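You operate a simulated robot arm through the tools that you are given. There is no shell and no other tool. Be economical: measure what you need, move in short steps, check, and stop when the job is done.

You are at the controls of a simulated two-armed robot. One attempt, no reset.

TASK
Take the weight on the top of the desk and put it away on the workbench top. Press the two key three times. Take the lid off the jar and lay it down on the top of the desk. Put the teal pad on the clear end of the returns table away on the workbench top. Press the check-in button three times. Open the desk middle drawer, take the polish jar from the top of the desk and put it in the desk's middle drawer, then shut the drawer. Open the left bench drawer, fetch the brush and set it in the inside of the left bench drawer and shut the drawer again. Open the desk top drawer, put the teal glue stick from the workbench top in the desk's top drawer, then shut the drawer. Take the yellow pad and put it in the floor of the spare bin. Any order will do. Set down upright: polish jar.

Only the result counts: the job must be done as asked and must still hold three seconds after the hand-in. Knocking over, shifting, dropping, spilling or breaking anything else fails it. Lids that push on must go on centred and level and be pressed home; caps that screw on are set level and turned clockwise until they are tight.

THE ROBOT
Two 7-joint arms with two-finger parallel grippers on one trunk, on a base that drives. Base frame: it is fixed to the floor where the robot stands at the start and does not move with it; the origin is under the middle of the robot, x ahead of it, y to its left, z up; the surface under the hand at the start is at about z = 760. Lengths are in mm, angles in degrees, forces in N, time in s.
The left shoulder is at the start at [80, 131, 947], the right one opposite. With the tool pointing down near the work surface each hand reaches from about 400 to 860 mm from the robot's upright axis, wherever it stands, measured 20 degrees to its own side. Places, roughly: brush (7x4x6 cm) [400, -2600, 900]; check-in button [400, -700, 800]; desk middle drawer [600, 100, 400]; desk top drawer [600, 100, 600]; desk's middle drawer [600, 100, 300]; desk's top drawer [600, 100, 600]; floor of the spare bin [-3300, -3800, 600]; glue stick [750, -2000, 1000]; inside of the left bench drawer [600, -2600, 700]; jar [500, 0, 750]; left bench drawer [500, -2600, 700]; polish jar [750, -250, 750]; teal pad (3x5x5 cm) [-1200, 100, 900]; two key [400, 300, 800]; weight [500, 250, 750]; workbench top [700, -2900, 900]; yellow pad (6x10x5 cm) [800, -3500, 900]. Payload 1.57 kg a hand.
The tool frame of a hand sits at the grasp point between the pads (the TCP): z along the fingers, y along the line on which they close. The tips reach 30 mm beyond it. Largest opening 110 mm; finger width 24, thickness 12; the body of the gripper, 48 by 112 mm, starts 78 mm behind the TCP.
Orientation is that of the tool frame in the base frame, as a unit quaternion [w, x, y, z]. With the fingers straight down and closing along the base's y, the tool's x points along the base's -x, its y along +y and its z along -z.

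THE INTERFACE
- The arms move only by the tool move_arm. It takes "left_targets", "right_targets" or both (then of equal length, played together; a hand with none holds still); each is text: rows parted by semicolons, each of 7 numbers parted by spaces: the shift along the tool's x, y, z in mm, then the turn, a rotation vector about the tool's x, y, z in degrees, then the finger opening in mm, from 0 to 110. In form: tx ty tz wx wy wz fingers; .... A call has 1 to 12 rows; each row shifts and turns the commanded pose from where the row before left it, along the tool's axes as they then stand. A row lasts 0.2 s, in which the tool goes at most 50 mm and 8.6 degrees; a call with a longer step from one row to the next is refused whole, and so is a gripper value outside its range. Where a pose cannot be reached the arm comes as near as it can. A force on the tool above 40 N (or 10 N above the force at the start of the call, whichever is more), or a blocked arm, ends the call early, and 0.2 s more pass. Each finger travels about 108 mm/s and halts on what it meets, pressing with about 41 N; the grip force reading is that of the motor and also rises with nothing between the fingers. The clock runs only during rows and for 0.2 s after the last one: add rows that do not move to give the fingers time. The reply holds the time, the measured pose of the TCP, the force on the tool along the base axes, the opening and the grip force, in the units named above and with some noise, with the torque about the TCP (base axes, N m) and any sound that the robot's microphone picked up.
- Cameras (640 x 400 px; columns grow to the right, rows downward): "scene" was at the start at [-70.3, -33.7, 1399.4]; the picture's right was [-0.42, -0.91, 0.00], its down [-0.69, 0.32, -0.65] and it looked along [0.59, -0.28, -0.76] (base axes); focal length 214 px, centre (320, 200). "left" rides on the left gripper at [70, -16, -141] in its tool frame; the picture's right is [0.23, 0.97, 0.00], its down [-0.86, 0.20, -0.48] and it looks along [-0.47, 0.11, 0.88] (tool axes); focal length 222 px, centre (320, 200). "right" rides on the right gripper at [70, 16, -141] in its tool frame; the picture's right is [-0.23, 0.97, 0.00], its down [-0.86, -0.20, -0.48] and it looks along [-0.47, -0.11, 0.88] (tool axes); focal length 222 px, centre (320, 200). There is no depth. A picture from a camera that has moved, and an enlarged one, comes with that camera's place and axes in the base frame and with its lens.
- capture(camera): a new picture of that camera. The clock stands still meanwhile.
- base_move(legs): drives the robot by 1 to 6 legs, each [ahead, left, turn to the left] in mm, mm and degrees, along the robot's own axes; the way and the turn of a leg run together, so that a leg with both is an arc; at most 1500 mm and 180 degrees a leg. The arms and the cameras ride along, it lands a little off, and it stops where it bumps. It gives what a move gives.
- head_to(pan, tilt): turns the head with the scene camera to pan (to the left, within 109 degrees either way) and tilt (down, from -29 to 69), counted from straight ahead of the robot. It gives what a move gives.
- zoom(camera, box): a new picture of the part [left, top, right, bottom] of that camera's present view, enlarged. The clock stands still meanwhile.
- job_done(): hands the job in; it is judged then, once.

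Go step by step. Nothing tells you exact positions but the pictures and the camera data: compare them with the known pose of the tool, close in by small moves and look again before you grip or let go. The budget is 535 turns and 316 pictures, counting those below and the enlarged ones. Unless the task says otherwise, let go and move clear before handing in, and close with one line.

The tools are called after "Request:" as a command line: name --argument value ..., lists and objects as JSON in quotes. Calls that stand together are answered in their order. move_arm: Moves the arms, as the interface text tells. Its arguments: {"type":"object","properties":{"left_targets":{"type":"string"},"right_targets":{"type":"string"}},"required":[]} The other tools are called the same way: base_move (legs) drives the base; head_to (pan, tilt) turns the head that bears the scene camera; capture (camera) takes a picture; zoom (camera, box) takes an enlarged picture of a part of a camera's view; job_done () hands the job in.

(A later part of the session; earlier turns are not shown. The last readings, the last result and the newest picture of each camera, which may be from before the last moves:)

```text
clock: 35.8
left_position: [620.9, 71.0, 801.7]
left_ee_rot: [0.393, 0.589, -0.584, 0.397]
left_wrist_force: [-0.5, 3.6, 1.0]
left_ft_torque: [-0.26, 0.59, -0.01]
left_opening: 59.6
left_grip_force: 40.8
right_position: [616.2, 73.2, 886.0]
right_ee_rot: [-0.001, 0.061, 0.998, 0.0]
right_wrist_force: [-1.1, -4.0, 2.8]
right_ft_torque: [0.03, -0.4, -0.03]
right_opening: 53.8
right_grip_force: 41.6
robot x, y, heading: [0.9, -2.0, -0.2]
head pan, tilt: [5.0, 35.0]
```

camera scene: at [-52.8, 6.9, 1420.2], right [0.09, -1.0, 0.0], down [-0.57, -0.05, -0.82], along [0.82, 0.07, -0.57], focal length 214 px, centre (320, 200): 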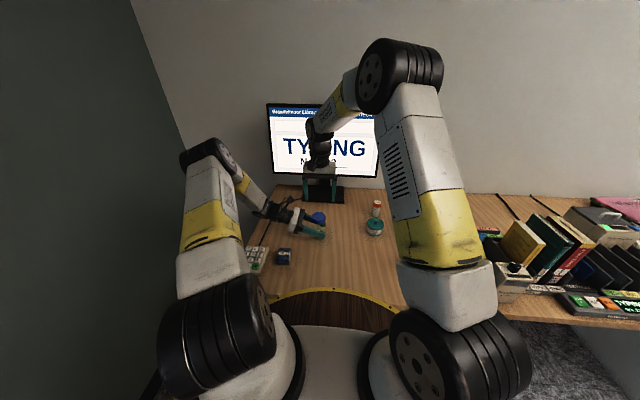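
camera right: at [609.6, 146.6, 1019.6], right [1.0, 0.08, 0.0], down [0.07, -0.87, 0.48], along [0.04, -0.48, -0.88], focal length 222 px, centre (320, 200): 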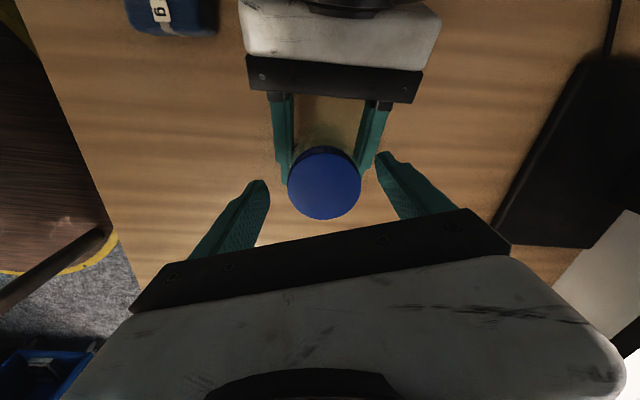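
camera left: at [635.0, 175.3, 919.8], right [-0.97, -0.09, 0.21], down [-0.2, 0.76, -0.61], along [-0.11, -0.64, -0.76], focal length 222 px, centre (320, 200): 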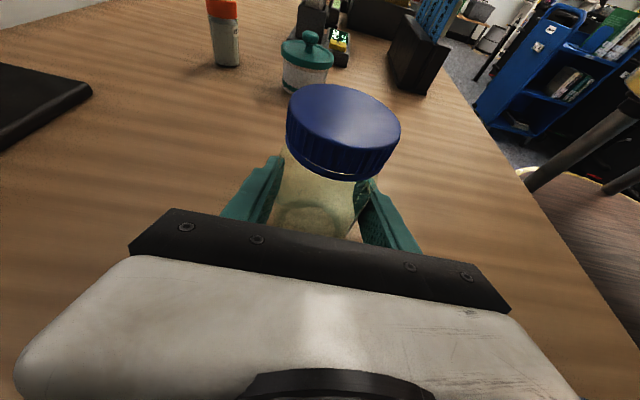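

Request:
move_arm --right_targets "0 0 0 0 0 -7 45;0 0 -0.1 0 0 -7 45;0 0 -0.1 0 0 -7 45;0 0 -0.1 0 0 -7 45;0 0 -0.1 0 0 -7 45;0 0 0 0 0 0 45"

Request:
zoom --camera "scene" --box '[280, 190, 360, 240]'

```text
clock: 37.2
left_position: [619.5, 72.5, 803.1]
left_ee_rot: [0.394, 0.588, -0.586, 0.395]
left_wrist_force: [23.8, 9.6, -7.0]
left_ft_torque: [-0.39, 1.08, -0.01]
left_opening: 59.3
left_grip_force: 40.8
right_position: [617.9, 72.0, 886.8]
right_ee_rot: [-0.002, -0.243, 0.97, 0.0]
right_wrist_force: [-22.3, -9.4, 8.9]
right_ft_torque: [-0.31, 0.78, -0.02]
right_opening: 53.9
right_grip_force: 41.1
robot x, y, heading: [0.5, -5.2, 0.1]
head pan, tilt: [5.0, 35.0]
```

```text
8.00 times, centred on (320, 215) of scene
camera zoom: at [-52.8, 7.0, 1420.2], right [0.09, -1.0, 0.0], down [-0.57, -0.05, -0.82], along [0.82, 0.07, -0.57], focal length 1716 px, centre (320, 80)
```

zoom: 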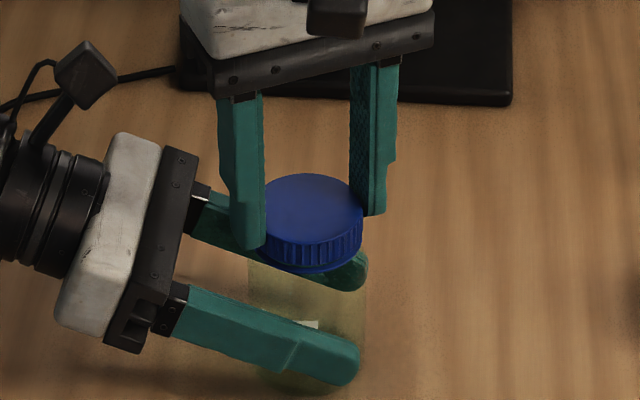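

Request:
move_arm --right_targets "4 0.5 -0.5 0 0 0 45;0 0 0 0 0 -7 45;0 0 -0.2 0 0 -7 45;0 0 -0.2 0 0 -7 45;0 0 0 0 0 0 45"

```text
clock: 38.4
left_position: [618.4, 70.6, 801.4]
left_ee_rot: [0.395, 0.587, -0.585, 0.395]
left_wrist_force: [-0.6, 7.8, 0.6]
left_ft_torque: [-0.43, -0.18, -0.02]
left_opening: 59.3
left_grip_force: 40.8
right_position: [617.6, 70.1, 887.2]
right_ee_rot: [0.001, -0.416, 0.91, -0.001]
right_wrist_force: [1.0, -7.5, 0.5]
right_ft_torque: [-0.23, 0.17, -0.04]
right_opening: 53.6
right_grip_force: 41.2
robot x, y, heading: [-1.0, -1.2, 0.1]
head pan, tilt: [5.0, 35.0]
```

Request:
move_arm --right_targets "0 0 -2 0 0 0 45;0 0 0 0 0 0 45"

```text
clock: 39.0
left_position: [618.7, 70.4, 803.7]
left_ee_rot: [0.397, 0.585, -0.585, 0.397]
left_wrist_force: [-13.8, 7.5, 14.2]
left_ft_torque: [-0.31, -0.63, 0.0]
left_opening: 59.5
left_grip_force: 40.3
right_position: [616.1, 69.5, 889.2]
right_ee_rot: [0.0, -0.415, 0.91, -0.001]
right_wrist_force: [13.0, -7.2, -16.2]
right_ft_torque: [-0.33, -0.49, -0.04]
right_opening: 53.6
right_grip_force: 41.0
robot x, y, heading: [-2.4, 4.2, 0.2]
head pan, tilt: [5.0, 35.0]
```

Request:
move_arm --right_targets "-1 0 1.5 0 0 0 45;0 0 -0.1 0 0 -8 45;0 0 -0.1 0 0 -8 45;0 0 -0.1 0 0 -8 45;0 0 -0.1 0 0 -8 45;0 0 -0.1 0 0 -8 45;0 0 -0.1 0 0 -8 45;0 0 0 0 0 0 45"

```text
clock: 40.8
left_position: [618.6, 70.0, 801.9]
left_ee_rot: [0.395, 0.587, -0.585, 0.395]
left_wrist_force: [-27.5, 13.0, 11.7]
left_ft_torque: [-0.65, -1.41, 0.05]
left_opening: 59.4
left_grip_force: 41.1
right_position: [617.3, 69.8, 889.1]
right_ee_rot: [-0.001, 0.749, -0.663, 0.002]
right_wrist_force: [27.7, -13.4, -8.9]
right_ft_torque: [-0.48, -0.86, -0.08]
right_opening: 54.2
right_grip_force: 41.2
robot x, y, heading: [-0.9, 0.1, -0.1]
head pan, tilt: [5.0, 35.0]
```

Request:
move_arm --right_targets "3 -5 0 0 0 0 45;0 0 0 0 0 -8 45;0 0 -0.1 0 0 -8 45;0 0 -0.1 0 0 -8 45;0 0 -0.1 0 0 -8 45;0 0 -0.1 0 0 -8 45;0 0 -0.1 0 0 -8 45;0 0 0 0 0 0 45"

Request:
zoom --camera "scene" --box '[280, 190, 360, 240]'

```text
clock: 42.6
left_position: [619.9, 70.8, 802.6]
left_ee_rot: [0.395, 0.587, -0.585, 0.396]
left_wrist_force: [1.2, -3.9, -0.4]
left_ft_torque: [0.63, -0.24, 0.01]
left_opening: 59.6
left_grip_force: 41.0
right_position: [621.6, 70.5, 890.4]
right_ee_rot: [-0.001, 0.954, -0.299, -0.001]
right_wrist_force: [-1.0, 4.2, -1.5]
right_ft_torque: [-0.31, 0.35, 0.01]
right_opening: 54.0
right_grip_force: 40.7
robot x, y, heading: [5.4, 0.7, -0.5]
head pan, tilt: [5.0, 35.0]
```

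```text
8.00 times, centred on (320, 215) of scene
camera zoom: at [-52.8, 7.0, 1420.2], right [0.09, -1.0, 0.0], down [-0.57, -0.05, -0.82], along [0.82, 0.07, -0.57], focal length 1716 px, centre (320, 80)
```

zoom: 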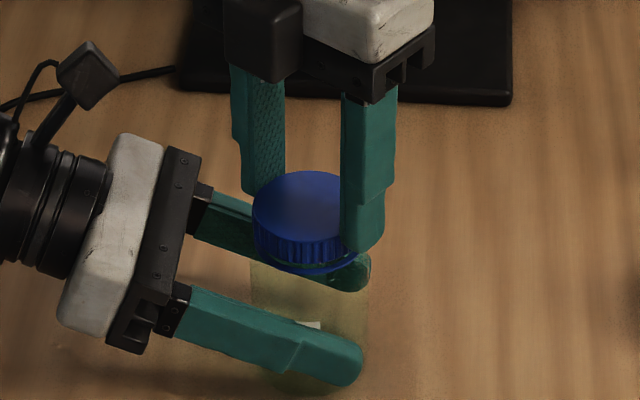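

Request:
move_arm --right_targets "0 0 -1 0 0 -8 45;0 0 -0.5 0 0 -8 45;0 0 -0.1 0 0 -8 45;0 0 -0.1 0 0 -8 45;0 0 -0.1 0 0 -8 45;0 0 -0.1 0 0 -8 45;0 0 0 0 0 0 45"

```text
clock: 44.2
left_position: [618.8, 70.1, 803.2]
left_ee_rot: [0.397, 0.586, -0.586, 0.396]
left_wrist_force: [-1.1, -22.2, 9.2]
left_ft_torque: [0.95, -0.34, 0.03]
left_opening: 59.7
left_grip_force: 41.2
right_position: [620.1, 70.7, 892.2]
right_ee_rot: [-0.002, 0.993, 0.115, -0.001]
right_wrist_force: [0.8, 21.6, -11.1]
right_ft_torque: [1.01, 0.2, -0.03]
right_opening: 53.8
right_grip_force: 41.1
robot x, y, heading: [1.1, 1.6, 0.1]
head pan, tilt: [5.0, 35.0]
```

Request:
move_arm --right_targets "1 -4.5 0 0 0 -8 45;0 0 -0.1 0 0 -8 45;0 0 -0.1 0 0 -8 45;0 0 -0.1 0 0 -8 45;0 0 -0.1 0 0 -8 45;0 0 -0.1 0 0 -8 45;0 0 -0.1 0 0 -8 45;0 0 0 0 0 0 45"

```text
clock: 46.0
left_position: [619.9, 72.1, 802.2]
left_ee_rot: [0.394, 0.588, -0.584, 0.397]
left_wrist_force: [7.3, -5.4, 4.7]
left_ft_torque: [0.31, 0.32, -0.01]
left_opening: 59.7
left_grip_force: 40.5
right_position: [621.4, 73.4, 892.1]
right_ee_rot: [-0.001, 0.862, 0.507, -0.001]
right_wrist_force: [-6.3, 5.3, -5.9]
right_ft_torque: [0.23, 0.2, 0.0]
right_opening: 54.0
right_grip_force: 40.8
right hand out of reach, approached as far as the arm can: row 7
robot x, y, heading: [0.4, 0.4, -0.1]
head pan, tilt: [5.0, 35.0]
```

Request:
move_arm --right_targets "0 0 -2 0 0 2 45;0 0 -2 0 0 0 45;0 0 0 0 0 0 45"

```text
clock: 46.8
left_position: [620.2, 71.2, 803.6]
left_ee_rot: [-0.396, -0.585, 0.586, -0.397]
left_wrist_force: [-0.2, -3.7, 30.1]
left_ft_torque: [0.35, 0.06, 0.0]
left_opening: 59.5
left_grip_force: 41.7
right_position: [621.1, 73.1, 894.9]
right_ee_rot: [0.001, 0.871, 0.492, -0.002]
right_wrist_force: [0.2, 4.4, -31.3]
right_ft_torque: [0.11, -0.02, 0.01]
right_opening: 53.8
right_grip_force: 41.0
robot x, y, heading: [3.9, 0.2, -0.2]
head pan, tilt: [5.0, 35.0]
```

Still threaded after about 310°. I'll lower, open, wind the wrist back and take a second grip.

Request:
move_arm --right_targets "0 0 3 0 0 0 45;0 0 0 0 0 0 60;0 0 0 0 0 0 80;0 0 -15 0 0 8 80;0 0 -15 0 0 8 80;0 0 0 0 0 8.5 80;0 0 0 0 0 8.5 80;0 0 0 0 0 8.5 80;0 0 0 0 0 8.5 80;0 0 0 0 0 8.5 80;0 0 0 0 0 8.5 80;0 0 0 0 0 8.5 80"

Request:
move_arm --right_targets "0 0 0 0 0 8.5 80;0 0 0 0 0 8.5 80;0 0 0 0 0 8.5 80;0 0 0 0 0 8.5 80;0 0 0 0 0 8.5 80;0 0 0 0 0 8.5 80;0 0 0 0 0 8.5 80;0 0 0 0 0 8.5 80;0 0 0 0 0 8.5 80;0 0 0 0 0 8.5 80;0 0 0 0 0 8.5 80;0 0 0 0 0 8.5 80"

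Request:
move_arm --right_targets "0 0 0 0 0 8.5 80;0 0 0 0 0 8.5 80;0 0 0 0 0 8.5 80;0 0 0 0 0 8.5 80;0 0 0 0 0 8.5 80;0 0 0 0 0 8.5 80;0 0 0 0 0 8.5 80;0 0 0 0 0 8.5 80;0 0 0 0 0 8.5 80;0 0 0 0 0 8.5 80;0 0 0 0 0 8.5 80;0 0 0 0 0 8.5 80"

Request:
capture --camera "right"

```text
clock: 49.4
left_position: [618.1, 70.6, 802.1]
left_ee_rot: [0.395, 0.587, -0.585, 0.396]
left_wrist_force: [0.7, 0.0, -2.2]
left_ft_torque: [0.02, -0.04, 0.02]
left_opening: 59.3
left_grip_force: 40.9
right_position: [621.5, 74.1, 922.6]
right_ee_rot: [0.0, 0.989, -0.145, -0.001]
right_wrist_force: [-0.2, 0.2, -0.4]
right_ft_torque: [-0.01, 0.02, 0.02]
right_opening: 80.1
right_grip_force: 0.1
robot x, y, heading: [-1.9, 0.7, 0.3]
head pan, tilt: [5.0, 35.0]
```

```text
clock: 52.0
left_position: [618.9, 72.3, 802.3]
left_ee_rot: [0.395, 0.587, -0.586, 0.395]
left_wrist_force: [0.4, -0.9, -0.9]
left_ft_torque: [0.02, 0.02, 0.01]
left_opening: 59.5
left_grip_force: 41.0
right_position: [620.4, 74.6, 923.5]
right_ee_rot: [-0.001, -0.511, 0.86, 0.0]
right_wrist_force: [-0.2, 0.6, 0.2]
right_ft_torque: [0.01, -0.01, -0.02]
right_opening: 79.9
right_grip_force: 0.0
robot x, y, heading: [1.8, -2.1, -0.1]
head pan, tilt: [5.0, 35.0]
```

```text
clock: 54.6
left_position: [618.6, 71.3, 802.7]
left_ee_rot: [0.394, 0.587, -0.585, 0.396]
left_wrist_force: [0.1, 0.3, -1.9]
left_ft_torque: [-0.03, 0.01, -0.03]
left_opening: 59.5
left_grip_force: 41.6
right_position: [621.5, 73.9, 923.9]
right_ee_rot: [0.0, 0.348, 0.938, 0.0]
right_wrist_force: [0.7, -0.8, -0.7]
right_ft_torque: [0.0, -0.01, 0.0]
right_opening: 80.2
right_grip_force: 0.1
robot x, y, heading: [0.7, 4.4, 0.1]
head pan, tilt: [5.0, 35.0]
```

```text
277 pictures are left
camera right: at [578.9, 133.0, 1065.4], right [0.81, 0.59, 0.0], down [0.52, -0.71, 0.48], along [0.28, -0.39, -0.88], focal length 222 px, centre (320, 200)
```

right: 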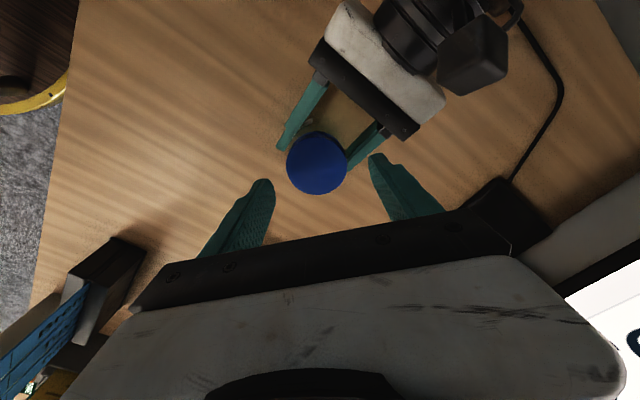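

Request:
move_arm --right_targets "2.5 -1 0 0 0 8.5 80;0 0 10 0 0 8.5 80;0 0 12 0 0 8.5 80;0 0 10 0 0 0 80;0 0 0 0 0 0 65;0 0 0 0 0 0 50;0 0 0 0 0 0 45;0 0 0 0 0 0 45"

Request:
zoom --camera "scene" --box '[280, 190, 360, 240]'

```text
clock: 56.4
left_position: [619.1, 71.3, 802.8]
left_ee_rot: [0.394, 0.588, -0.584, 0.397]
left_wrist_force: [7.4, 2.9, -2.1]
left_ft_torque: [-0.13, 0.4, -0.02]
left_opening: 59.1
left_grip_force: 41.7
right_position: [617.4, 74.4, 890.0]
right_ee_rot: [0.0, 0.545, 0.838, 0.0]
right_wrist_force: [-7.3, -3.2, 1.9]
right_ft_torque: [-0.07, 0.18, -0.04]
right_opening: 53.8
right_grip_force: 40.6
robot x, y, heading: [-3.2, 1.1, 0.2]
head pan, tilt: [5.0, 35.0]
```

```text
8.00 times, centred on (320, 215) of scene
camera zoom: at [-52.8, 7.0, 1420.2], right [0.09, -1.0, 0.0], down [-0.57, -0.05, -0.82], along [0.82, 0.07, -0.57], focal length 1716 px, centre (320, 80)
```

zoom: 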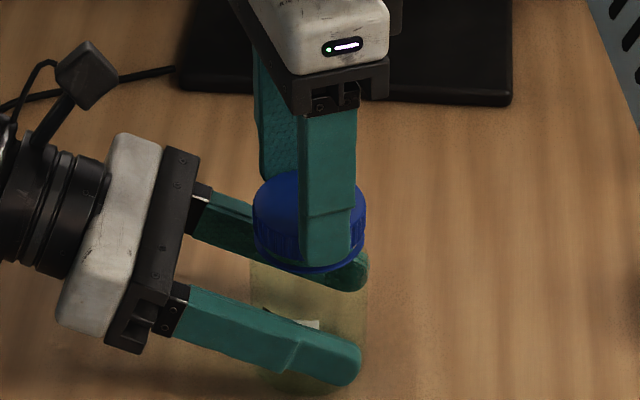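

Well gripped again, with low forces. Continue unscrewing.

Request:
move_arm --right_targets "0 -1 0 0 0 -8 45;0 0 -0.1 0 0 -8 45;0 0 -0.1 0 0 -8 45;0 0 -0.1 0 0 -8 45;0 0 -0.1 0 0 -8 45;0 0 -0.1 0 0 -8 45;0 0 -0.1 0 0 -8 45;0 0 0 0 0 0 45"

```text
clock: 58.2
left_position: [619.0, 71.6, 803.0]
left_ee_rot: [0.395, 0.587, -0.585, 0.396]
left_wrist_force: [13.8, 11.0, -1.5]
left_ft_torque: [-0.7, 0.8, 0.14]
left_opening: 59.2
left_grip_force: 41.0
right_position: [617.8, 73.1, 891.2]
right_ee_rot: [-0.002, 0.086, 0.996, -0.001]
right_wrist_force: [-13.4, -11.9, -1.0]
right_ft_torque: [-0.32, 0.4, -0.15]
right_opening: 53.4
right_grip_force: 40.4
robot x, y, heading: [0.6, -1.4, 0.1]
head pan, tilt: [5.0, 35.0]
```

Request:
move_arm --right_targets "2 -2 0 0 0 -8 45;0 0 -0.1 0 0 -8 45;0 0 -0.1 0 0 -8 45;0 0 -0.1 0 0 -8 45;0 0 -0.1 0 0 -8 45;0 0 -0.1 0 0 -8 45;0 0 -0.1 0 0 -8 45;0 0 0 0 0 0 45"

Request:
move_arm --right_targets "0 0 -1.5 0 0 0 45;0 0 -1 0 0 0 45;0 0 0 0 0 0 45"

```text
clock: 60.0
left_position: [619.8, 71.4, 802.0]
left_ee_rot: [0.394, 0.588, -0.585, 0.396]
left_wrist_force: [-0.8, 19.1, -1.2]
left_ft_torque: [-1.16, -0.06, 0.16]
left_opening: 59.3
left_grip_force: 41.1
right_position: [617.0, 71.0, 892.7]
right_ee_rot: [0.0, -0.39, 0.921, -0.001]
right_wrist_force: [0.4, -20.8, 0.6]
right_ft_torque: [-0.61, 0.01, -0.22]
right_opening: 53.9
right_grip_force: 41.1
robot x, y, heading: [1.8, -2.8, -0.4]
head pan, tilt: [5.0, 35.0]
```

```text
clock: 60.8
left_position: [619.3, 71.4, 802.9]
left_ee_rot: [-0.396, -0.585, 0.586, -0.396]
left_wrist_force: [-10.0, 17.6, 7.5]
left_ft_torque: [-1.21, -0.71, -0.03]
left_opening: 59.6
left_grip_force: 40.8
right_position: [616.4, 72.2, 895.6]
right_ee_rot: [0.001, -0.391, 0.92, -0.001]
right_wrist_force: [9.9, -17.3, -9.1]
right_ft_torque: [-0.37, -0.21, -0.03]
right_opening: 54.1
right_grip_force: 41.1
robot x, y, heading: [2.1, -0.5, -0.1]
head pan, tilt: [5.0, 35.0]
```

Request:
move_arm --right_targets "1.5 -4 0 0 0 0 45;0 0 -1.5 0 0 0 45;0 0 0 0 0 0 45"

Request:
zoom --camera "scene" --box '[280, 190, 360, 240]'

```text
clock: 61.6
left_position: [618.9, 70.2, 802.3]
left_ee_rot: [0.395, 0.587, -0.585, 0.396]
left_wrist_force: [0.2, -0.2, -2.0]
left_ft_torque: [0.03, -0.02, -0.01]
left_opening: 59.2
left_grip_force: 41.1
right_position: [617.5, 70.1, 897.7]
right_ee_rot: [0.0, -0.391, 0.92, 0.001]
right_wrist_force: [-0.3, -0.2, -1.0]
right_ft_torque: [0.01, 0.03, 0.0]
right_opening: 53.7
right_grip_force: 40.9
robot x, y, heading: [1.1, 1.3, 0.1]
head pan, tilt: [5.0, 35.0]
```

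```text
8.00 times, centred on (320, 215) of scene
camera zoom: at [-52.8, 7.0, 1420.2], right [0.09, -1.0, 0.0], down [-0.57, -0.05, -0.82], along [0.82, 0.07, -0.57], focal length 1716 px, centre (320, 80)
```

zoom: 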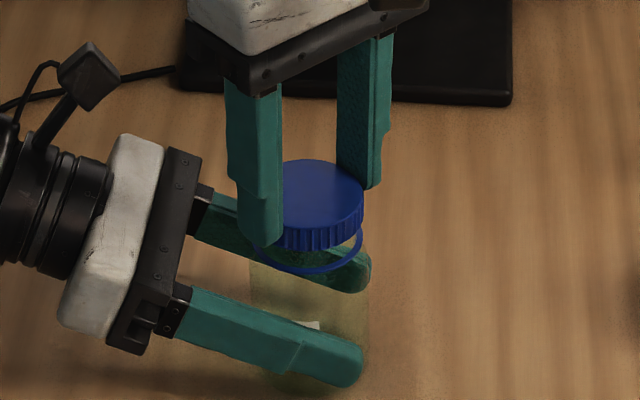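

The cap is off, with its tamper ring left on the neck. I lift it and carry it to a clear spot near [547,-50].

Request:
move_arm --right_targets "0 0 -30 0 0 0 45;0 0 -35 0 0 0 45;45 -11 0 0 0 0 45;45 -11 0 0 0 0 45;45 -11 0 0 0 0 45;0 0 40 0 0 0 45;0 0 40 0 0 0 45;0 0 40 0 0 0 45;0 0 0 0 0 0 45"

Request:
capture --camera "right"

Request:
zoom --camera "scene" --box '[240, 170, 440, 295]'

```text
clock: 63.6
left_position: [618.7, 73.0, 802.5]
left_ee_rot: [0.394, 0.587, -0.585, 0.396]
left_wrist_force: [-1.0, 0.4, -1.4]
left_ft_torque: [0.05, 0.01, 0.0]
left_opening: 59.6
left_grip_force: 41.2
right_position: [546.5, -52.4, 839.4]
right_ee_rot: [0.0, -0.391, 0.921, 0.0]
right_wrist_force: [0.3, 0.1, -0.4]
right_ft_torque: [-0.02, -0.04, -0.01]
right_opening: 53.6
right_grip_force: 41.3
robot x, y, heading: [-1.8, -1.1, 0.0]
head pan, tilt: [5.0, 35.0]
```

```text
274 pictures are left
camera right: at [486.3, -89.6, 982.2], right [-0.54, 0.84, 0.0], down [0.74, 0.48, 0.48], along [0.4, 0.26, -0.88], focal length 222 px, centre (320, 200)
```

right: 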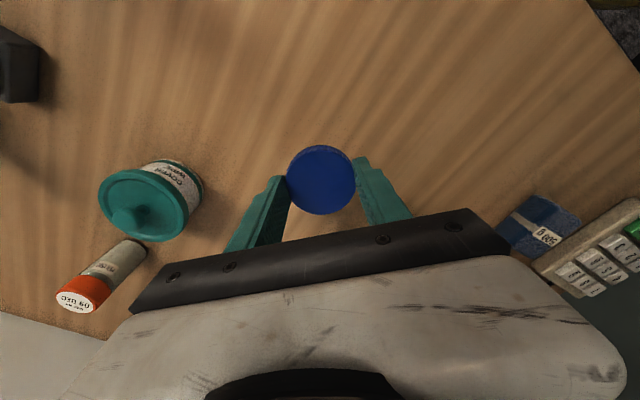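

```text
3.20 times, centred on (340, 232) of scene
camera zoom: at [-52.9, 6.9, 1420.2], right [0.09, -1.0, 0.0], down [-0.57, -0.05, -0.82], along [0.82, 0.07, -0.57], focal length 686 px, centre (256, 96)
```

zoom: 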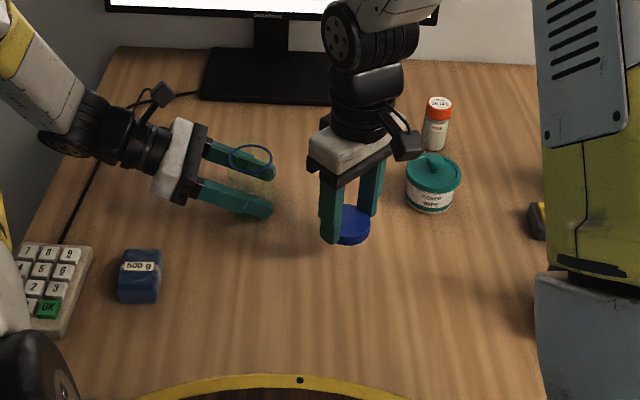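

Now lower the cap to the desk and watch for contact.

Request:
move_arm --right_targets "0 0 30 0 0 0 45;0 0 8 0 0 0 45;0 0 4 0 0 0 45;0 0 3 0 0 0 45;0 0 0 0 0 0 45"

```text
clock: 64.8
left_position: [619.1, 71.5, 801.5]
left_ee_rot: [0.394, 0.588, -0.585, 0.396]
left_wrist_force: [0.3, -0.6, -1.0]
left_ft_torque: [-0.02, -0.01, 0.0]
left_opening: 59.4
left_grip_force: 41.7
right_position: [546.5, -50.9, 795.0]
right_ee_rot: [0.0, -0.391, 0.92, 0.0]
right_wrist_force: [-0.3, 0.5, 0.7]
right_ft_torque: [0.0, -0.01, 0.01]
right_opening: 53.8
right_grip_force: 40.5
robot x, y, heading: [-0.3, -2.6, -0.2]
head pan, tilt: [5.0, 35.0]
```

Request:
move_arm --right_targets "0 0 2 0 0 0 45;0 0 2 0 0 0 45;0 0 0 0 0 0 45"

```text
clock: 65.6
left_position: [618.8, 71.4, 803.2]
left_ee_rot: [0.395, 0.587, -0.585, 0.396]
left_wrist_force: [-0.4, -0.1, -1.5]
left_ft_torque: [0.03, 0.02, 0.01]
left_opening: 59.6
left_grip_force: 41.0
right_position: [547.2, -49.9, 793.9]
right_ee_rot: [0.001, -0.391, 0.92, -0.001]
right_wrist_force: [-7.4, -1.6, 34.7]
right_ft_torque: [0.16, -0.02, -0.04]
right_opening: 53.7
right_grip_force: 40.9
robot x, y, heading: [0.6, 0.4, -0.1]
head pan, tilt: [5.0, 35.0]
```

Cap is on the desk. Release it, and release the jar with the left hand too.

Request:
move_arm --right_targets "0 0 -1.8 0 0 0 45;0 0 0 0 0 0 60;0 0 0 0 0 0 80;0 0 -30 0 0 0 80;0 0 -40 0 0 0 80;0 0 -40 0 0 0 80" --left_targets "0 0 0 0 0 0 62;0 0 0 0 0 0 75;0 0 0 0 0 0 100;0 0 -35 0 0 0 100;0 0 -40 0 0 0 100;0 0 -40 0 0 0 100"

Request:
capture --camera "scene"

Request:
capture --camera "left"

```text
clock: 67.0
left_position: [618.2, 177.3, 843.3]
left_ee_rot: [0.395, 0.588, -0.585, 0.395]
left_wrist_force: [0.1, 0.5, -0.5]
left_ft_torque: [-0.02, 0.03, -0.02]
left_opening: 100.0
left_grip_force: 0.1
right_position: [547.0, -51.4, 903.9]
right_ee_rot: [0.0, -0.39, 0.921, 0.0]
right_wrist_force: [-0.2, -0.3, 0.8]
right_ft_torque: [-0.03, 0.0, 0.0]
right_opening: 79.9
right_grip_force: 0.1
robot x, y, heading: [-6.0, 0.6, -0.1]
head pan, tilt: [5.0, 35.0]
```

```text
272 pictures are left
camera scene: at [-52.4, 6.8, 1420.2], right [0.09, -1.0, 0.0], down [-0.57, -0.05, -0.82], along [0.82, 0.07, -0.57], focal length 214 px, centre (320, 200)
```

scene: 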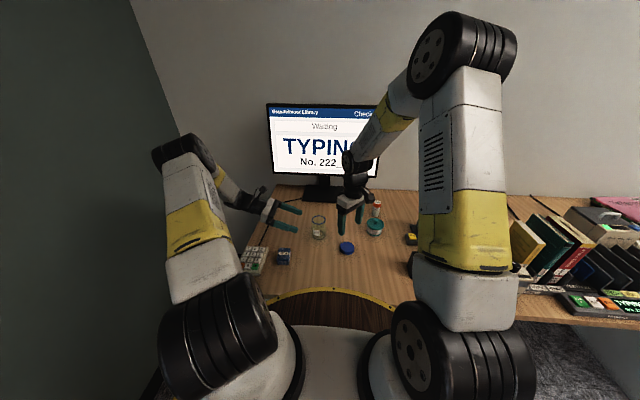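

```text
271 pictures are left
camera left: at [635.0, 281.8, 960.3], right [-0.97, -0.09, 0.21], down [-0.2, 0.76, -0.61], along [-0.11, -0.64, -0.76], focal length 222 px, centre (320, 200)
```

left: 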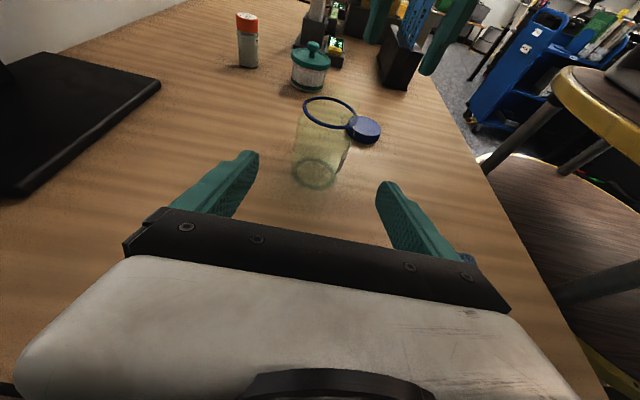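

Both stand fine. Next the polish jar near [785,-187]: the right hand goes over it.

Request:
move_arm --right_targets "0 0 -20 0 0 7.7 80;0 0 -20 0 0 7.7 80;0 0 0 0 0 7.7 80;0 0 0 0 0 7.7 80;0 0 0 0 0 7.6 80;0 0 0 0 0 7.6 80;-39.7 -22.7 0 0 0 0 80;-39.7 -22.7 0 0 0 0 80;-39.7 -22.7 0 0 0 0 80;-39.7 -22.7 0 0 0 0 80;-39.7 -22.7 0 0 0 0 80;-39.7 -22.7 0 0 0 0 80"

Request:
capture --camera "right"

```text
clock: 69.6
left_position: [619.5, 177.4, 842.9]
left_ee_rot: [0.395, 0.587, -0.585, 0.396]
left_wrist_force: [-0.9, 0.5, 0.4]
left_ft_torque: [-0.01, 0.01, 0.0]
left_opening: 99.8
left_grip_force: 0.0
right_position: [785.7, -187.1, 943.7]
right_ee_rot: [-0.001, 0.0, 1.0, 0.0]
right_wrist_force: [-0.2, 0.1, 0.6]
right_ft_torque: [-0.03, 0.0, 0.03]
right_opening: 79.8
right_grip_force: 0.0
robot x, y, heading: [-4.2, -0.3, -0.0]
head pan, tilt: [5.0, 35.0]
```

```text
270 pictures are left
camera right: at [714.9, -169.6, 1086.4], right [0.23, 0.97, 0.0], down [0.86, -0.2, 0.48], along [0.47, -0.11, -0.88], focal length 222 px, centre (320, 200)
```

right: 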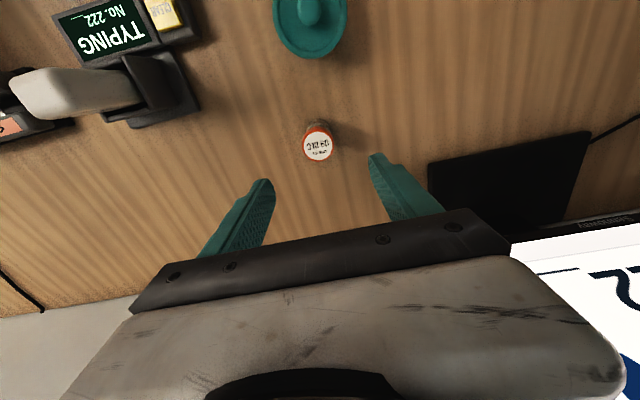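

Request:
move_arm --right_targets "2 1 45 0 0 0 80;2 0 45 0 0 0 80;0 0 40 0 0 0 80;0 0 8 0 0 0 80;0 0 0 0 0 0 60;0 0 0 0 0 0 40;0 0 0 0 0 0 25;0 0 0 0 0 0 20"

Request:
capture --camera "right"

```text
clock: 71.4
left_position: [620.3, 177.1, 843.1]
left_ee_rot: [0.395, 0.588, -0.585, 0.396]
left_wrist_force: [-0.5, -0.9, -0.3]
left_ft_torque: [-0.01, 0.0, 0.04]
left_opening: 99.8
left_grip_force: 0.2
right_position: [781.8, -185.7, 806.3]
right_ee_rot: [0.0, 0.0, 1.0, 0.0]
right_wrist_force: [0.0, -0.3, 1.1]
right_ft_torque: [-0.02, 0.01, 0.01]
right_opening: 35.7
right_grip_force: 41.0
robot x, y, heading: [-2.3, 2.2, -0.1]
head pan, tilt: [5.0, 35.0]
```

```text
269 pictures are left
camera right: at [712.0, -168.1, 948.7], right [0.23, 0.97, 0.0], down [0.86, -0.2, 0.48], along [0.47, -0.11, -0.88], focal length 222 px, centre (320, 200)
```

right: 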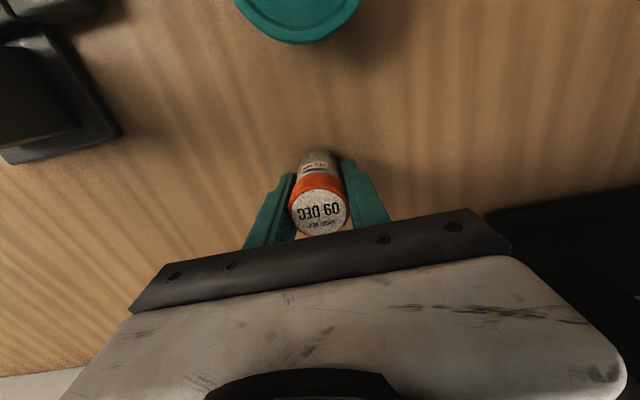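

Polish jar is gripped. Lift it, tuck the arms in, and back off from the desk to see the drawers.

Request:
move_arm --right_targets "0 0 -40 0 0 0 20;0 0 -40 0 0 0 20;0 0 -40 0 0 0 20;0 0 -40 0 0 0 20;45 0 0 0 0 0 20;45 0 0 0 0 0 20;45 0 0 0 0 0 20;45 0 0 0 0 0 20;45 0 0 0 0 0 20;45 -20 0 0 0 0 20" --left_targets "37 0 -15 0 0 0 100;37 0 -15 0 0 0 100;37 0 -15 0 0 0 100;37 0 -15 0 0 0 100;0 0 -20 0 -8.5 0 100;0 0 0 0 -8.5 0 100;0 0 0 0 -8.5 0 100;0 0 0 0 -8.5 0 100;0 0 0 0 -8.5 0 100;0 0 0 0 -8.5 0 100"

Request:
base_move --legs '[[-350, 0, 0]]'

Request:
head_to --pan 5 --tilt 55

Request:
capture --camera "scene"

```text
clock: 73.6
left_position: [620.0, 196.8, 1012.7]
left_ee_rot: [0.104, 0.701, -0.698, 0.104]
left_wrist_force: [-0.7, -0.1, -0.3]
left_ft_torque: [-0.04, 0.05, -0.03]
left_opening: 100.1
left_grip_force: 0.0
right_position: [512.3, -203.0, 965.6]
right_ee_rot: [0.001, 0.0, 1.0, 0.0]
right_wrist_force: [-0.1, 1.1, -1.0]
right_ft_torque: [-0.05, 0.06, 0.0]
right_opening: 35.7
right_grip_force: 41.1
robot x, y, heading: [-5.2, -3.3, 0.0]
head pan, tilt: [5.0, 35.0]
```

```text
clock: 75.9
left_position: [265.2, 195.2, 1011.7]
left_ee_rot: [0.104, 0.701, -0.698, 0.105]
left_wrist_force: [0.9, 0.2, -0.3]
left_ft_torque: [0.0, -0.03, -0.03]
left_opening: 100.2
left_grip_force: 0.2
right_position: [159.3, -204.7, 966.7]
right_ee_rot: [0.0, 0.0, 1.0, 0.0]
right_wrist_force: [0.1, -0.3, -1.5]
right_ft_torque: [0.01, 0.02, 0.0]
right_opening: 35.7
right_grip_force: 41.2
robot x, y, heading: [-354.6, 1.6, -0.0]
head pan, tilt: [5.0, 35.0]
```

```text
clock: 76.7
left_position: [266.5, 196.1, 1012.5]
left_ee_rot: [0.104, 0.7, -0.698, 0.105]
left_wrist_force: [0.3, 0.5, 0.8]
left_ft_torque: [0.03, 0.02, 0.0]
left_opening: 100.2
left_grip_force: 0.2
right_position: [159.4, -204.5, 965.9]
right_ee_rot: [0.0, 0.0, 1.0, 0.0]
right_wrist_force: [0.9, -0.8, -0.4]
right_ft_torque: [-0.02, -0.03, 0.0]
right_opening: 35.6
right_grip_force: 41.5
robot x, y, heading: [-351.9, -0.6, 0.4]
head pan, tilt: [5.0, 55.0]
```

```text
268 pictures are left
camera scene: at [-421.7, 5.4, 1392.0], right [0.09, -1.0, 0.0], down [-0.82, -0.07, -0.57], along [0.57, 0.05, -0.82], focal length 214 px, centre (320, 200)
```

scene: 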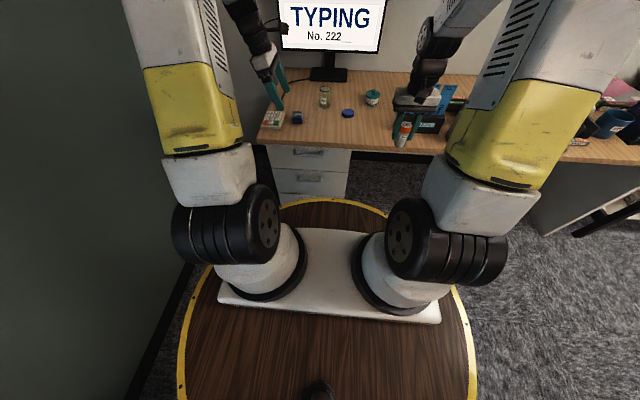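

Request:
zoom --camera "scene" --box '[240, 110, 400, 210]'

Request:
capture --camera "left"

```text
4.00 times, centred on (320, 160) of scene
camera zoom: at [-421.7, 5.4, 1392.0], right [0.09, -1.0, 0.0], down [-0.82, -0.07, -0.57], along [0.57, 0.05, -0.82], focal length 858 px, centre (320, 360)
```

zoom: 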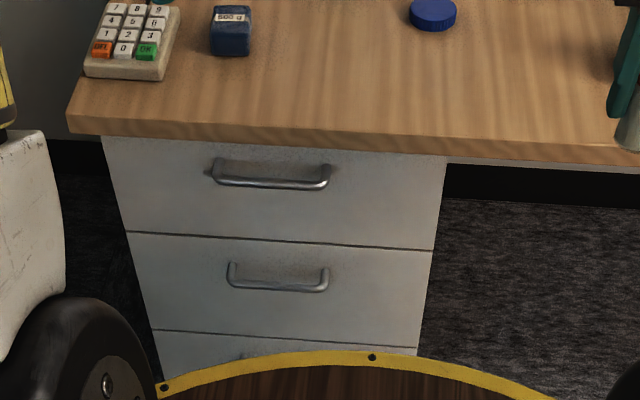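

```text
266 pictures are left
camera left: at [282.3, 169.7, 1168.0], right [-0.97, -0.22, 0.07], down [-0.2, 0.96, 0.21], along [-0.11, 0.19, -0.98], focal length 222 px, centre (320, 200)
```

left: 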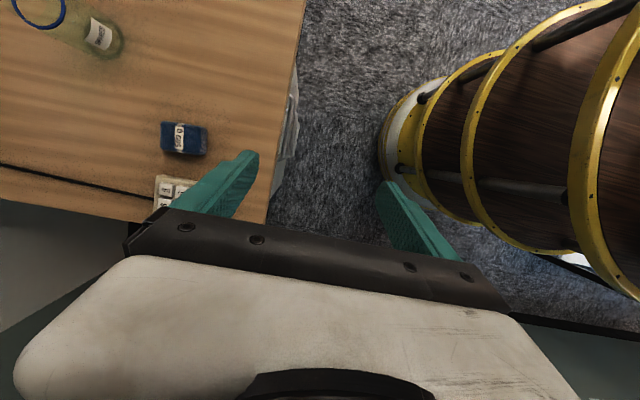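

I see three drawers with bar handles; the middle handle is near [328,130,485]. I'll turn the left hand to point forward with fingers closing vertically.

Request:
move_arm --left_targets "0 0 0 0 -8.5 0 100;0 0 0 0 -8.5 0 80;0 0 0 8.1 0 0 60;0 0 0 8.1 0 0 60;0 0 0 8.1 0 0 60;0 0 0 8.1 0 0 60;0 0 0 8.1 0 0 60;0 0 0 8.1 0 0 60;0 0 0 8.1 0 0 60;0 0 0 8.1 0 0 60"

Request:
capture --camera "left"

Request:
head_to --pan 109 --tilt 40

Request:
capture --camera "scene"

Request:
head_to --pan -109 --tilt 40

Request:
capture --camera "scene"

```text
clock: 78.9
left_position: [265.7, 195.4, 1012.7]
left_ee_rot: [-0.38, 0.598, -0.596, 0.378]
left_wrist_force: [-1.0, -0.7, 0.8]
left_ft_torque: [0.01, 0.04, -0.01]
left_opening: 59.8
left_grip_force: 0.1
right_position: [160.1, -205.6, 966.3]
right_ee_rot: [0.001, 0.0, 1.0, 0.0]
right_wrist_force: [-0.1, -0.3, -1.3]
right_ft_torque: [0.01, -0.05, -0.02]
right_opening: 35.7
right_grip_force: 40.9
robot x, y, heading: [-348.8, 0.3, -0.0]
head pan, tilt: [5.0, 55.0]
```

```text
265 pictures are left
camera left: at [144.9, 124.8, 1087.2], right [-0.41, -0.23, -0.88], down [-0.52, 0.85, 0.02], along [0.75, 0.47, -0.47], focal length 222 px, centre (320, 200)
```

left: 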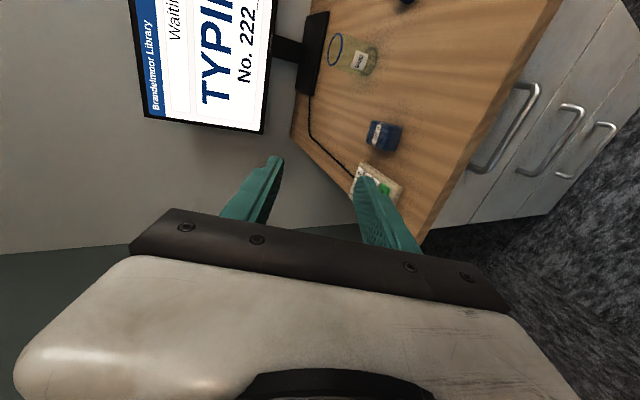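

```text
clock: 80.7
left_position: [265.7, 195.7, 1011.0]
left_ee_rot: [-0.379, 0.598, -0.597, 0.377]
left_wrist_force: [-0.5, -0.4, -0.1]
left_ft_torque: [0.0, 0.04, -0.01]
left_opening: 59.8
left_grip_force: 0.0
right_position: [159.1, -206.0, 965.1]
right_ee_rot: [0.0, 0.0, 1.0, 0.0]
right_wrist_force: [0.9, 0.3, 0.3]
right_ft_torque: [0.0, -0.01, 0.02]
right_opening: 35.3
right_grip_force: 40.6
robot x, y, heading: [-349.2, 1.2, -0.1]
head pan, tilt: [108.9, 40.0]
```

```text
264 pictures are left
camera scene: at [-521.1, 79.6, 1412.7], right [0.95, 0.32, 0.0], down [0.21, -0.61, -0.77], along [-0.25, 0.72, -0.64], focal length 214 px, centre (320, 200)
```

scene: 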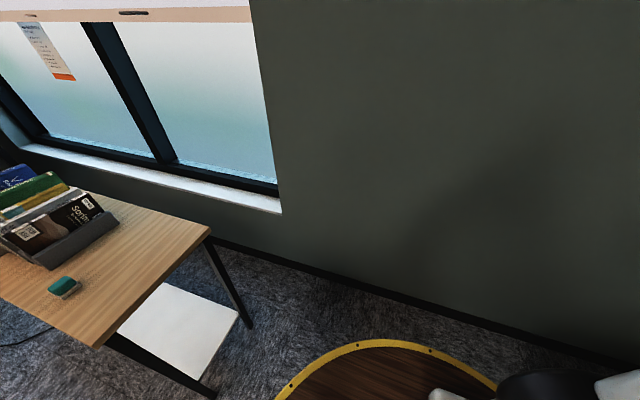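

```text
clock: 83.9
left_position: [266.3, 196.1, 1012.2]
left_ee_rot: [-0.379, 0.598, -0.596, 0.378]
left_wrist_force: [0.3, -0.3, 0.7]
left_ft_torque: [0.02, 0.01, 0.0]
left_opening: 59.9
left_grip_force: 0.0
right_position: [159.4, -206.1, 965.5]
right_ee_rot: [0.001, 0.0, 1.0, 0.0]
right_wrist_force: [-0.5, 0.6, -0.5]
right_ft_torque: [0.0, -0.01, 0.02]
right_opening: 35.6
right_grip_force: 41.2
robot x, y, heading: [-348.1, -2.5, -0.2]
head pan, tilt: [-108.9, 40.0]
```

```text
263 pictures are left
camera scene: at [-521.0, -81.4, 1412.7], right [-0.95, 0.32, 0.0], down [0.21, 0.61, -0.77], along [-0.25, -0.73, -0.64], focal length 214 px, centre (320, 200)
```

scene: 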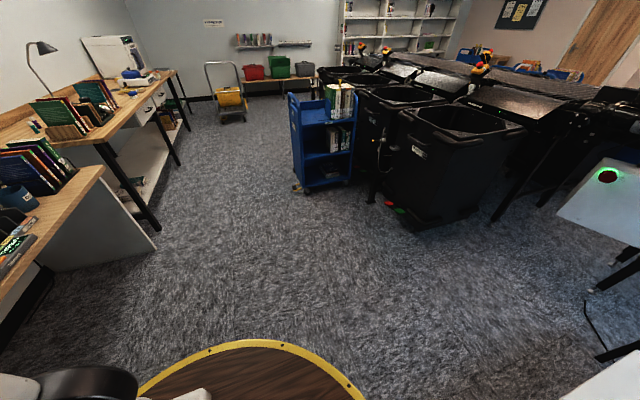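

The way back is clear for about 300 mm and the teal pad's table is seen behind. Now lower the left hand in front of the drawers in two stages.

Request:
move_arm --left_targets "6 41.4 17.3 0 0 0 60;6 41.4 17.3 0 0 0 60;6 41.4 17.3 0 0 0 60;6 41.4 17.3 0 0 0 60;6 41.4 17.3 0 0 0 60;6 41.4 17.3 0 0 0 60"

Request:
capture --camera "left"

Request:
head_to --pan 15 --tilt 55

Request:
capture --camera "scene"

```text
clock: 85.3
left_position: [255.6, 160.1, 740.7]
left_ee_rot: [-0.38, 0.597, -0.597, 0.378]
left_wrist_force: [0.7, 1.0, 0.0]
left_ft_torque: [0.02, -0.01, -0.01]
left_opening: 59.8
left_grip_force: 0.1
right_position: [159.8, -205.2, 966.9]
right_ee_rot: [0.0, 0.0, 1.0, -0.001]
right_wrist_force: [0.6, 0.1, -0.5]
right_ft_torque: [0.02, -0.03, 0.01]
right_opening: 35.4
right_grip_force: 40.4
robot x, y, heading: [-353.5, 1.5, 0.2]
head pan, tilt: [-108.9, 40.0]
```

```text
262 pictures are left
camera left: at [134.5, 89.6, 816.5], right [-0.41, -0.23, -0.88], down [-0.52, 0.85, 0.02], along [0.75, 0.47, -0.47], focal length 222 px, centre (320, 200)
```

left: 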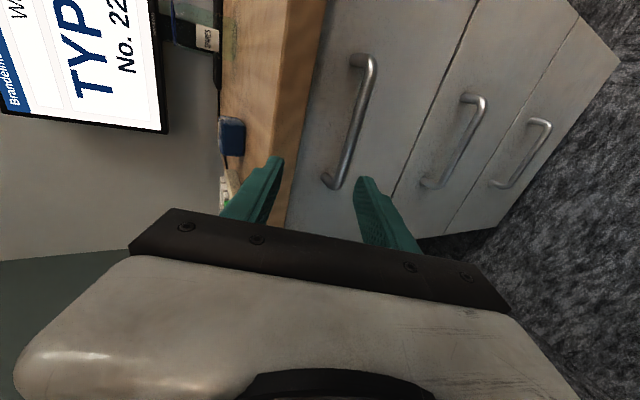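

```text
clock: 87.3
left_position: [255.1, 160.5, 741.7]
left_ee_rot: [-0.379, 0.598, -0.597, 0.378]
left_wrist_force: [0.2, -0.5, -1.0]
left_ft_torque: [0.0, 0.02, -0.01]
left_opening: 59.9
left_grip_force: 0.1
right_position: [159.1, -204.7, 966.0]
right_ee_rot: [0.0, 0.0, 1.0, 0.001]
right_wrist_force: [0.1, 0.4, -0.5]
right_ft_torque: [0.0, -0.04, -0.03]
right_opening: 35.5
right_grip_force: 40.7
robot x, y, heading: [-354.4, -1.3, 0.1]
head pan, tilt: [15.0, 55.0]
```

```text
261 pictures are left
camera scene: at [-423.9, 17.8, 1392.0], right [0.26, -0.97, 0.0], down [-0.79, -0.21, -0.57], along [0.55, 0.15, -0.82], focal length 214 px, centre (320, 200)
```

scene: 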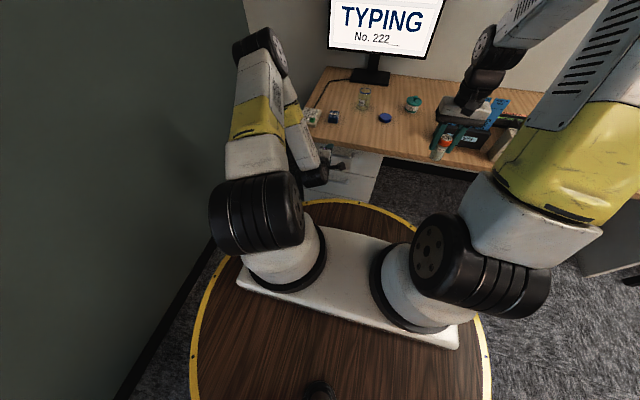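

Request:
move_arm --left_targets "6 41.4 17.3 0 0 0 60;6 41.4 17.3 0 0 0 60;6 41.4 17.3 0 0 0 60;6 41.4 17.3 0 0 0 60;4 40 17 0 0 0 60"

Request:
capture --camera "left"

Request:
zoom --camera "scene" --box '[260, 100, 420, 200]'

```text
clock: 88.5
left_position: [243.5, 131.4, 521.2]
left_ee_rot: [-0.379, 0.598, -0.596, 0.378]
left_wrist_force: [0.0, 0.5, 0.5]
left_ft_torque: [0.02, 0.0, 0.0]
left_opening: 60.1
left_grip_force: 0.1
right_position: [159.4, -205.1, 967.4]
right_ee_rot: [0.0, 0.0, 1.0, 0.0]
right_wrist_force: [-0.8, 0.2, -1.2]
right_ft_torque: [0.01, -0.01, 0.0]
right_opening: 35.4
right_grip_force: 41.5
robot x, y, heading: [-357.5, 3.3, 0.1]
head pan, tilt: [15.0, 55.0]
```

```text
260 pictures are left
camera left: at [122.1, 60.7, 595.8], right [-0.41, -0.23, -0.88], down [-0.52, 0.85, 0.02], along [0.75, 0.47, -0.47], focal length 222 px, centre (320, 200)
```

left: 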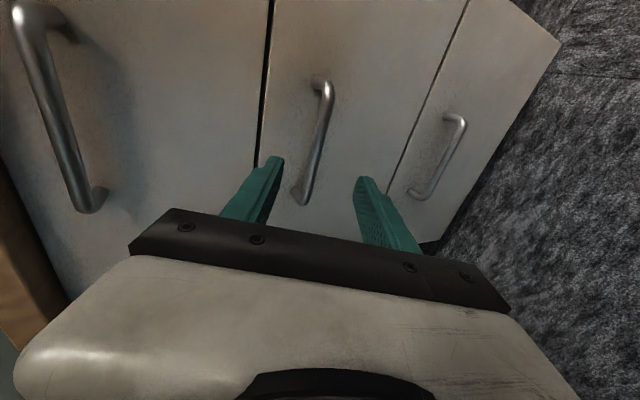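

```text
4.00 times, centred on (340, 150) of scene
camera zoom: at [-424.0, 17.8, 1392.0], right [0.26, -0.97, 0.0], down [-0.79, -0.21, -0.57], along [0.55, 0.15, -0.82], focal length 858 px, centre (240, 400)
```

zoom: 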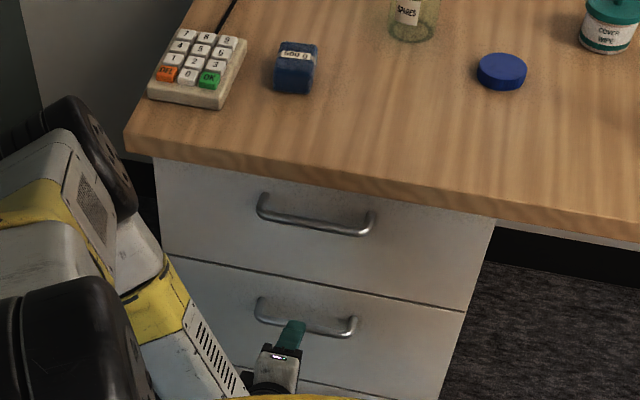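

Request:
move_arm --left_targets "0 -7.6 20 0 0 0 60;0 0 20 0 0 0 60;0 0 20 0 0 0 60;0 0 0 0 0 0 60"

Request:
capture --camera "left"

```text
clock: 89.5
left_position: [302.5, 131.5, 501.4]
left_ee_rot: [-0.38, 0.598, -0.596, 0.378]
left_wrist_force: [-0.1, 0.5, -0.2]
left_ft_torque: [0.02, 0.02, 0.03]
left_opening: 60.4
left_grip_force: 0.0
right_position: [159.2, -205.3, 966.1]
right_ee_rot: [0.0, 0.0, 1.0, -0.001]
right_wrist_force: [-0.4, -0.8, -0.4]
right_ft_torque: [0.04, 0.01, -0.02]
right_opening: 35.5
right_grip_force: 41.0
robot x, y, heading: [-353.1, -3.0, 0.1]
head pan, tilt: [15.0, 55.0]
```

```text
258 pictures are left
camera left: at [182.0, 60.9, 576.4], right [-0.41, -0.23, -0.88], down [-0.52, 0.85, 0.02], along [0.75, 0.47, -0.47], focal length 222 px, centre (320, 200)
```

left: 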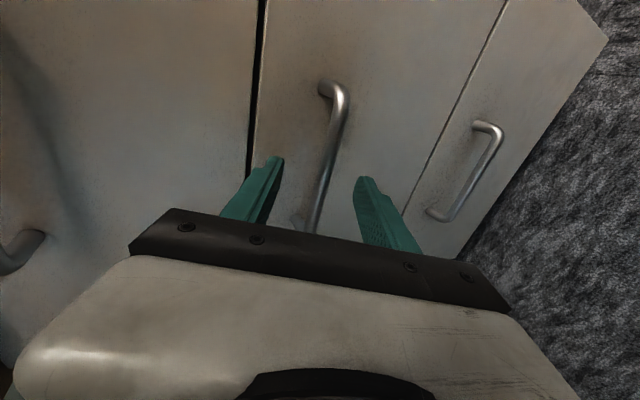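

Request:
move_arm --left_targets "0 1 12 0 0 0 60;0 0 8 0 0 0 60;0 0 0 0 0 0 40;0 0 0 0 0 0 20;0 0 0 0 0 0 5;0 0 0 0 0 0 0;0 0 0 0 0 0 0"

Request:
capture --camera "left"

```text
clock: 90.2
left_position: [316.8, 132.9, 491.7]
left_ee_rot: [-0.379, 0.599, -0.597, 0.377]
left_wrist_force: [-0.9, 0.7, 0.7]
left_ft_torque: [-0.01, -0.01, -0.02]
left_opening: 40.2
left_grip_force: 0.1
right_position: [159.2, -204.1, 966.2]
right_ee_rot: [0.0, 0.0, 1.0, 0.0]
right_wrist_force: [-0.1, 0.6, 1.0]
right_ft_torque: [0.01, -0.01, 0.0]
right_opening: 35.1
right_grip_force: 40.6
robot x, y, heading: [-352.2, 1.6, 0.0]
head pan, tilt: [15.0, 55.0]
stopped in row 3 (left hand): the force on the tool passed its limit at 53 N (the readings are from after the stop); the commanded pose is now the measured one
```

```text
257 pictures are left
camera left: at [195.8, 61.9, 566.4], right [-0.42, -0.23, -0.88], down [-0.52, 0.85, 0.02], along [0.75, 0.47, -0.47], focal length 222 px, centre (320, 200)
```

left: 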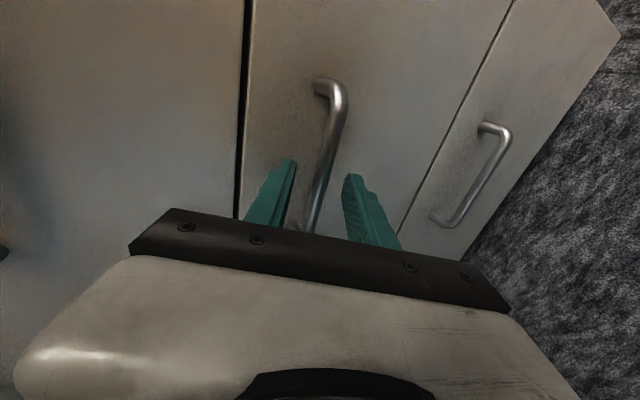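

Request:
move_arm --left_targets "0 0 -4 0 0 0 40;0 0 0 0 0 0 25;0 0 0 0 0 0 15;0 0 0 0 0 0 5;0 0 0 0 0 0 0;0 0 0 0 0 0 0"

Request:
capture --camera "left"

```text
clock: 91.5
left_position: [313.8, 132.8, 493.4]
left_ee_rot: [-0.38, 0.599, -0.596, 0.377]
left_wrist_force: [-0.6, -0.2, 9.0]
left_ft_torque: [-0.16, -0.13, 0.11]
left_opening: 11.8
left_grip_force: 29.3
right_position: [158.7, -204.5, 965.6]
right_ee_rot: [0.0, 0.0, 1.0, 0.0]
right_wrist_force: [0.8, 0.2, -1.4]
right_ft_torque: [-0.01, 0.01, -0.02]
right_opening: 35.4
right_grip_force: 41.3
robot x, y, heading: [-352.0, -2.0, 0.1]
head pan, tilt: [15.0, 55.0]
```

```text
256 pictures are left
camera left: at [192.6, 61.9, 568.7], right [-0.41, -0.23, -0.88], down [-0.52, 0.85, 0.02], along [0.75, 0.47, -0.47], focal length 222 px, centre (320, 200)
```

left: 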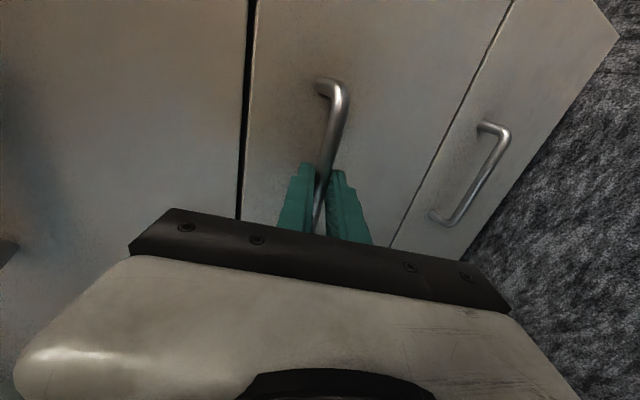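

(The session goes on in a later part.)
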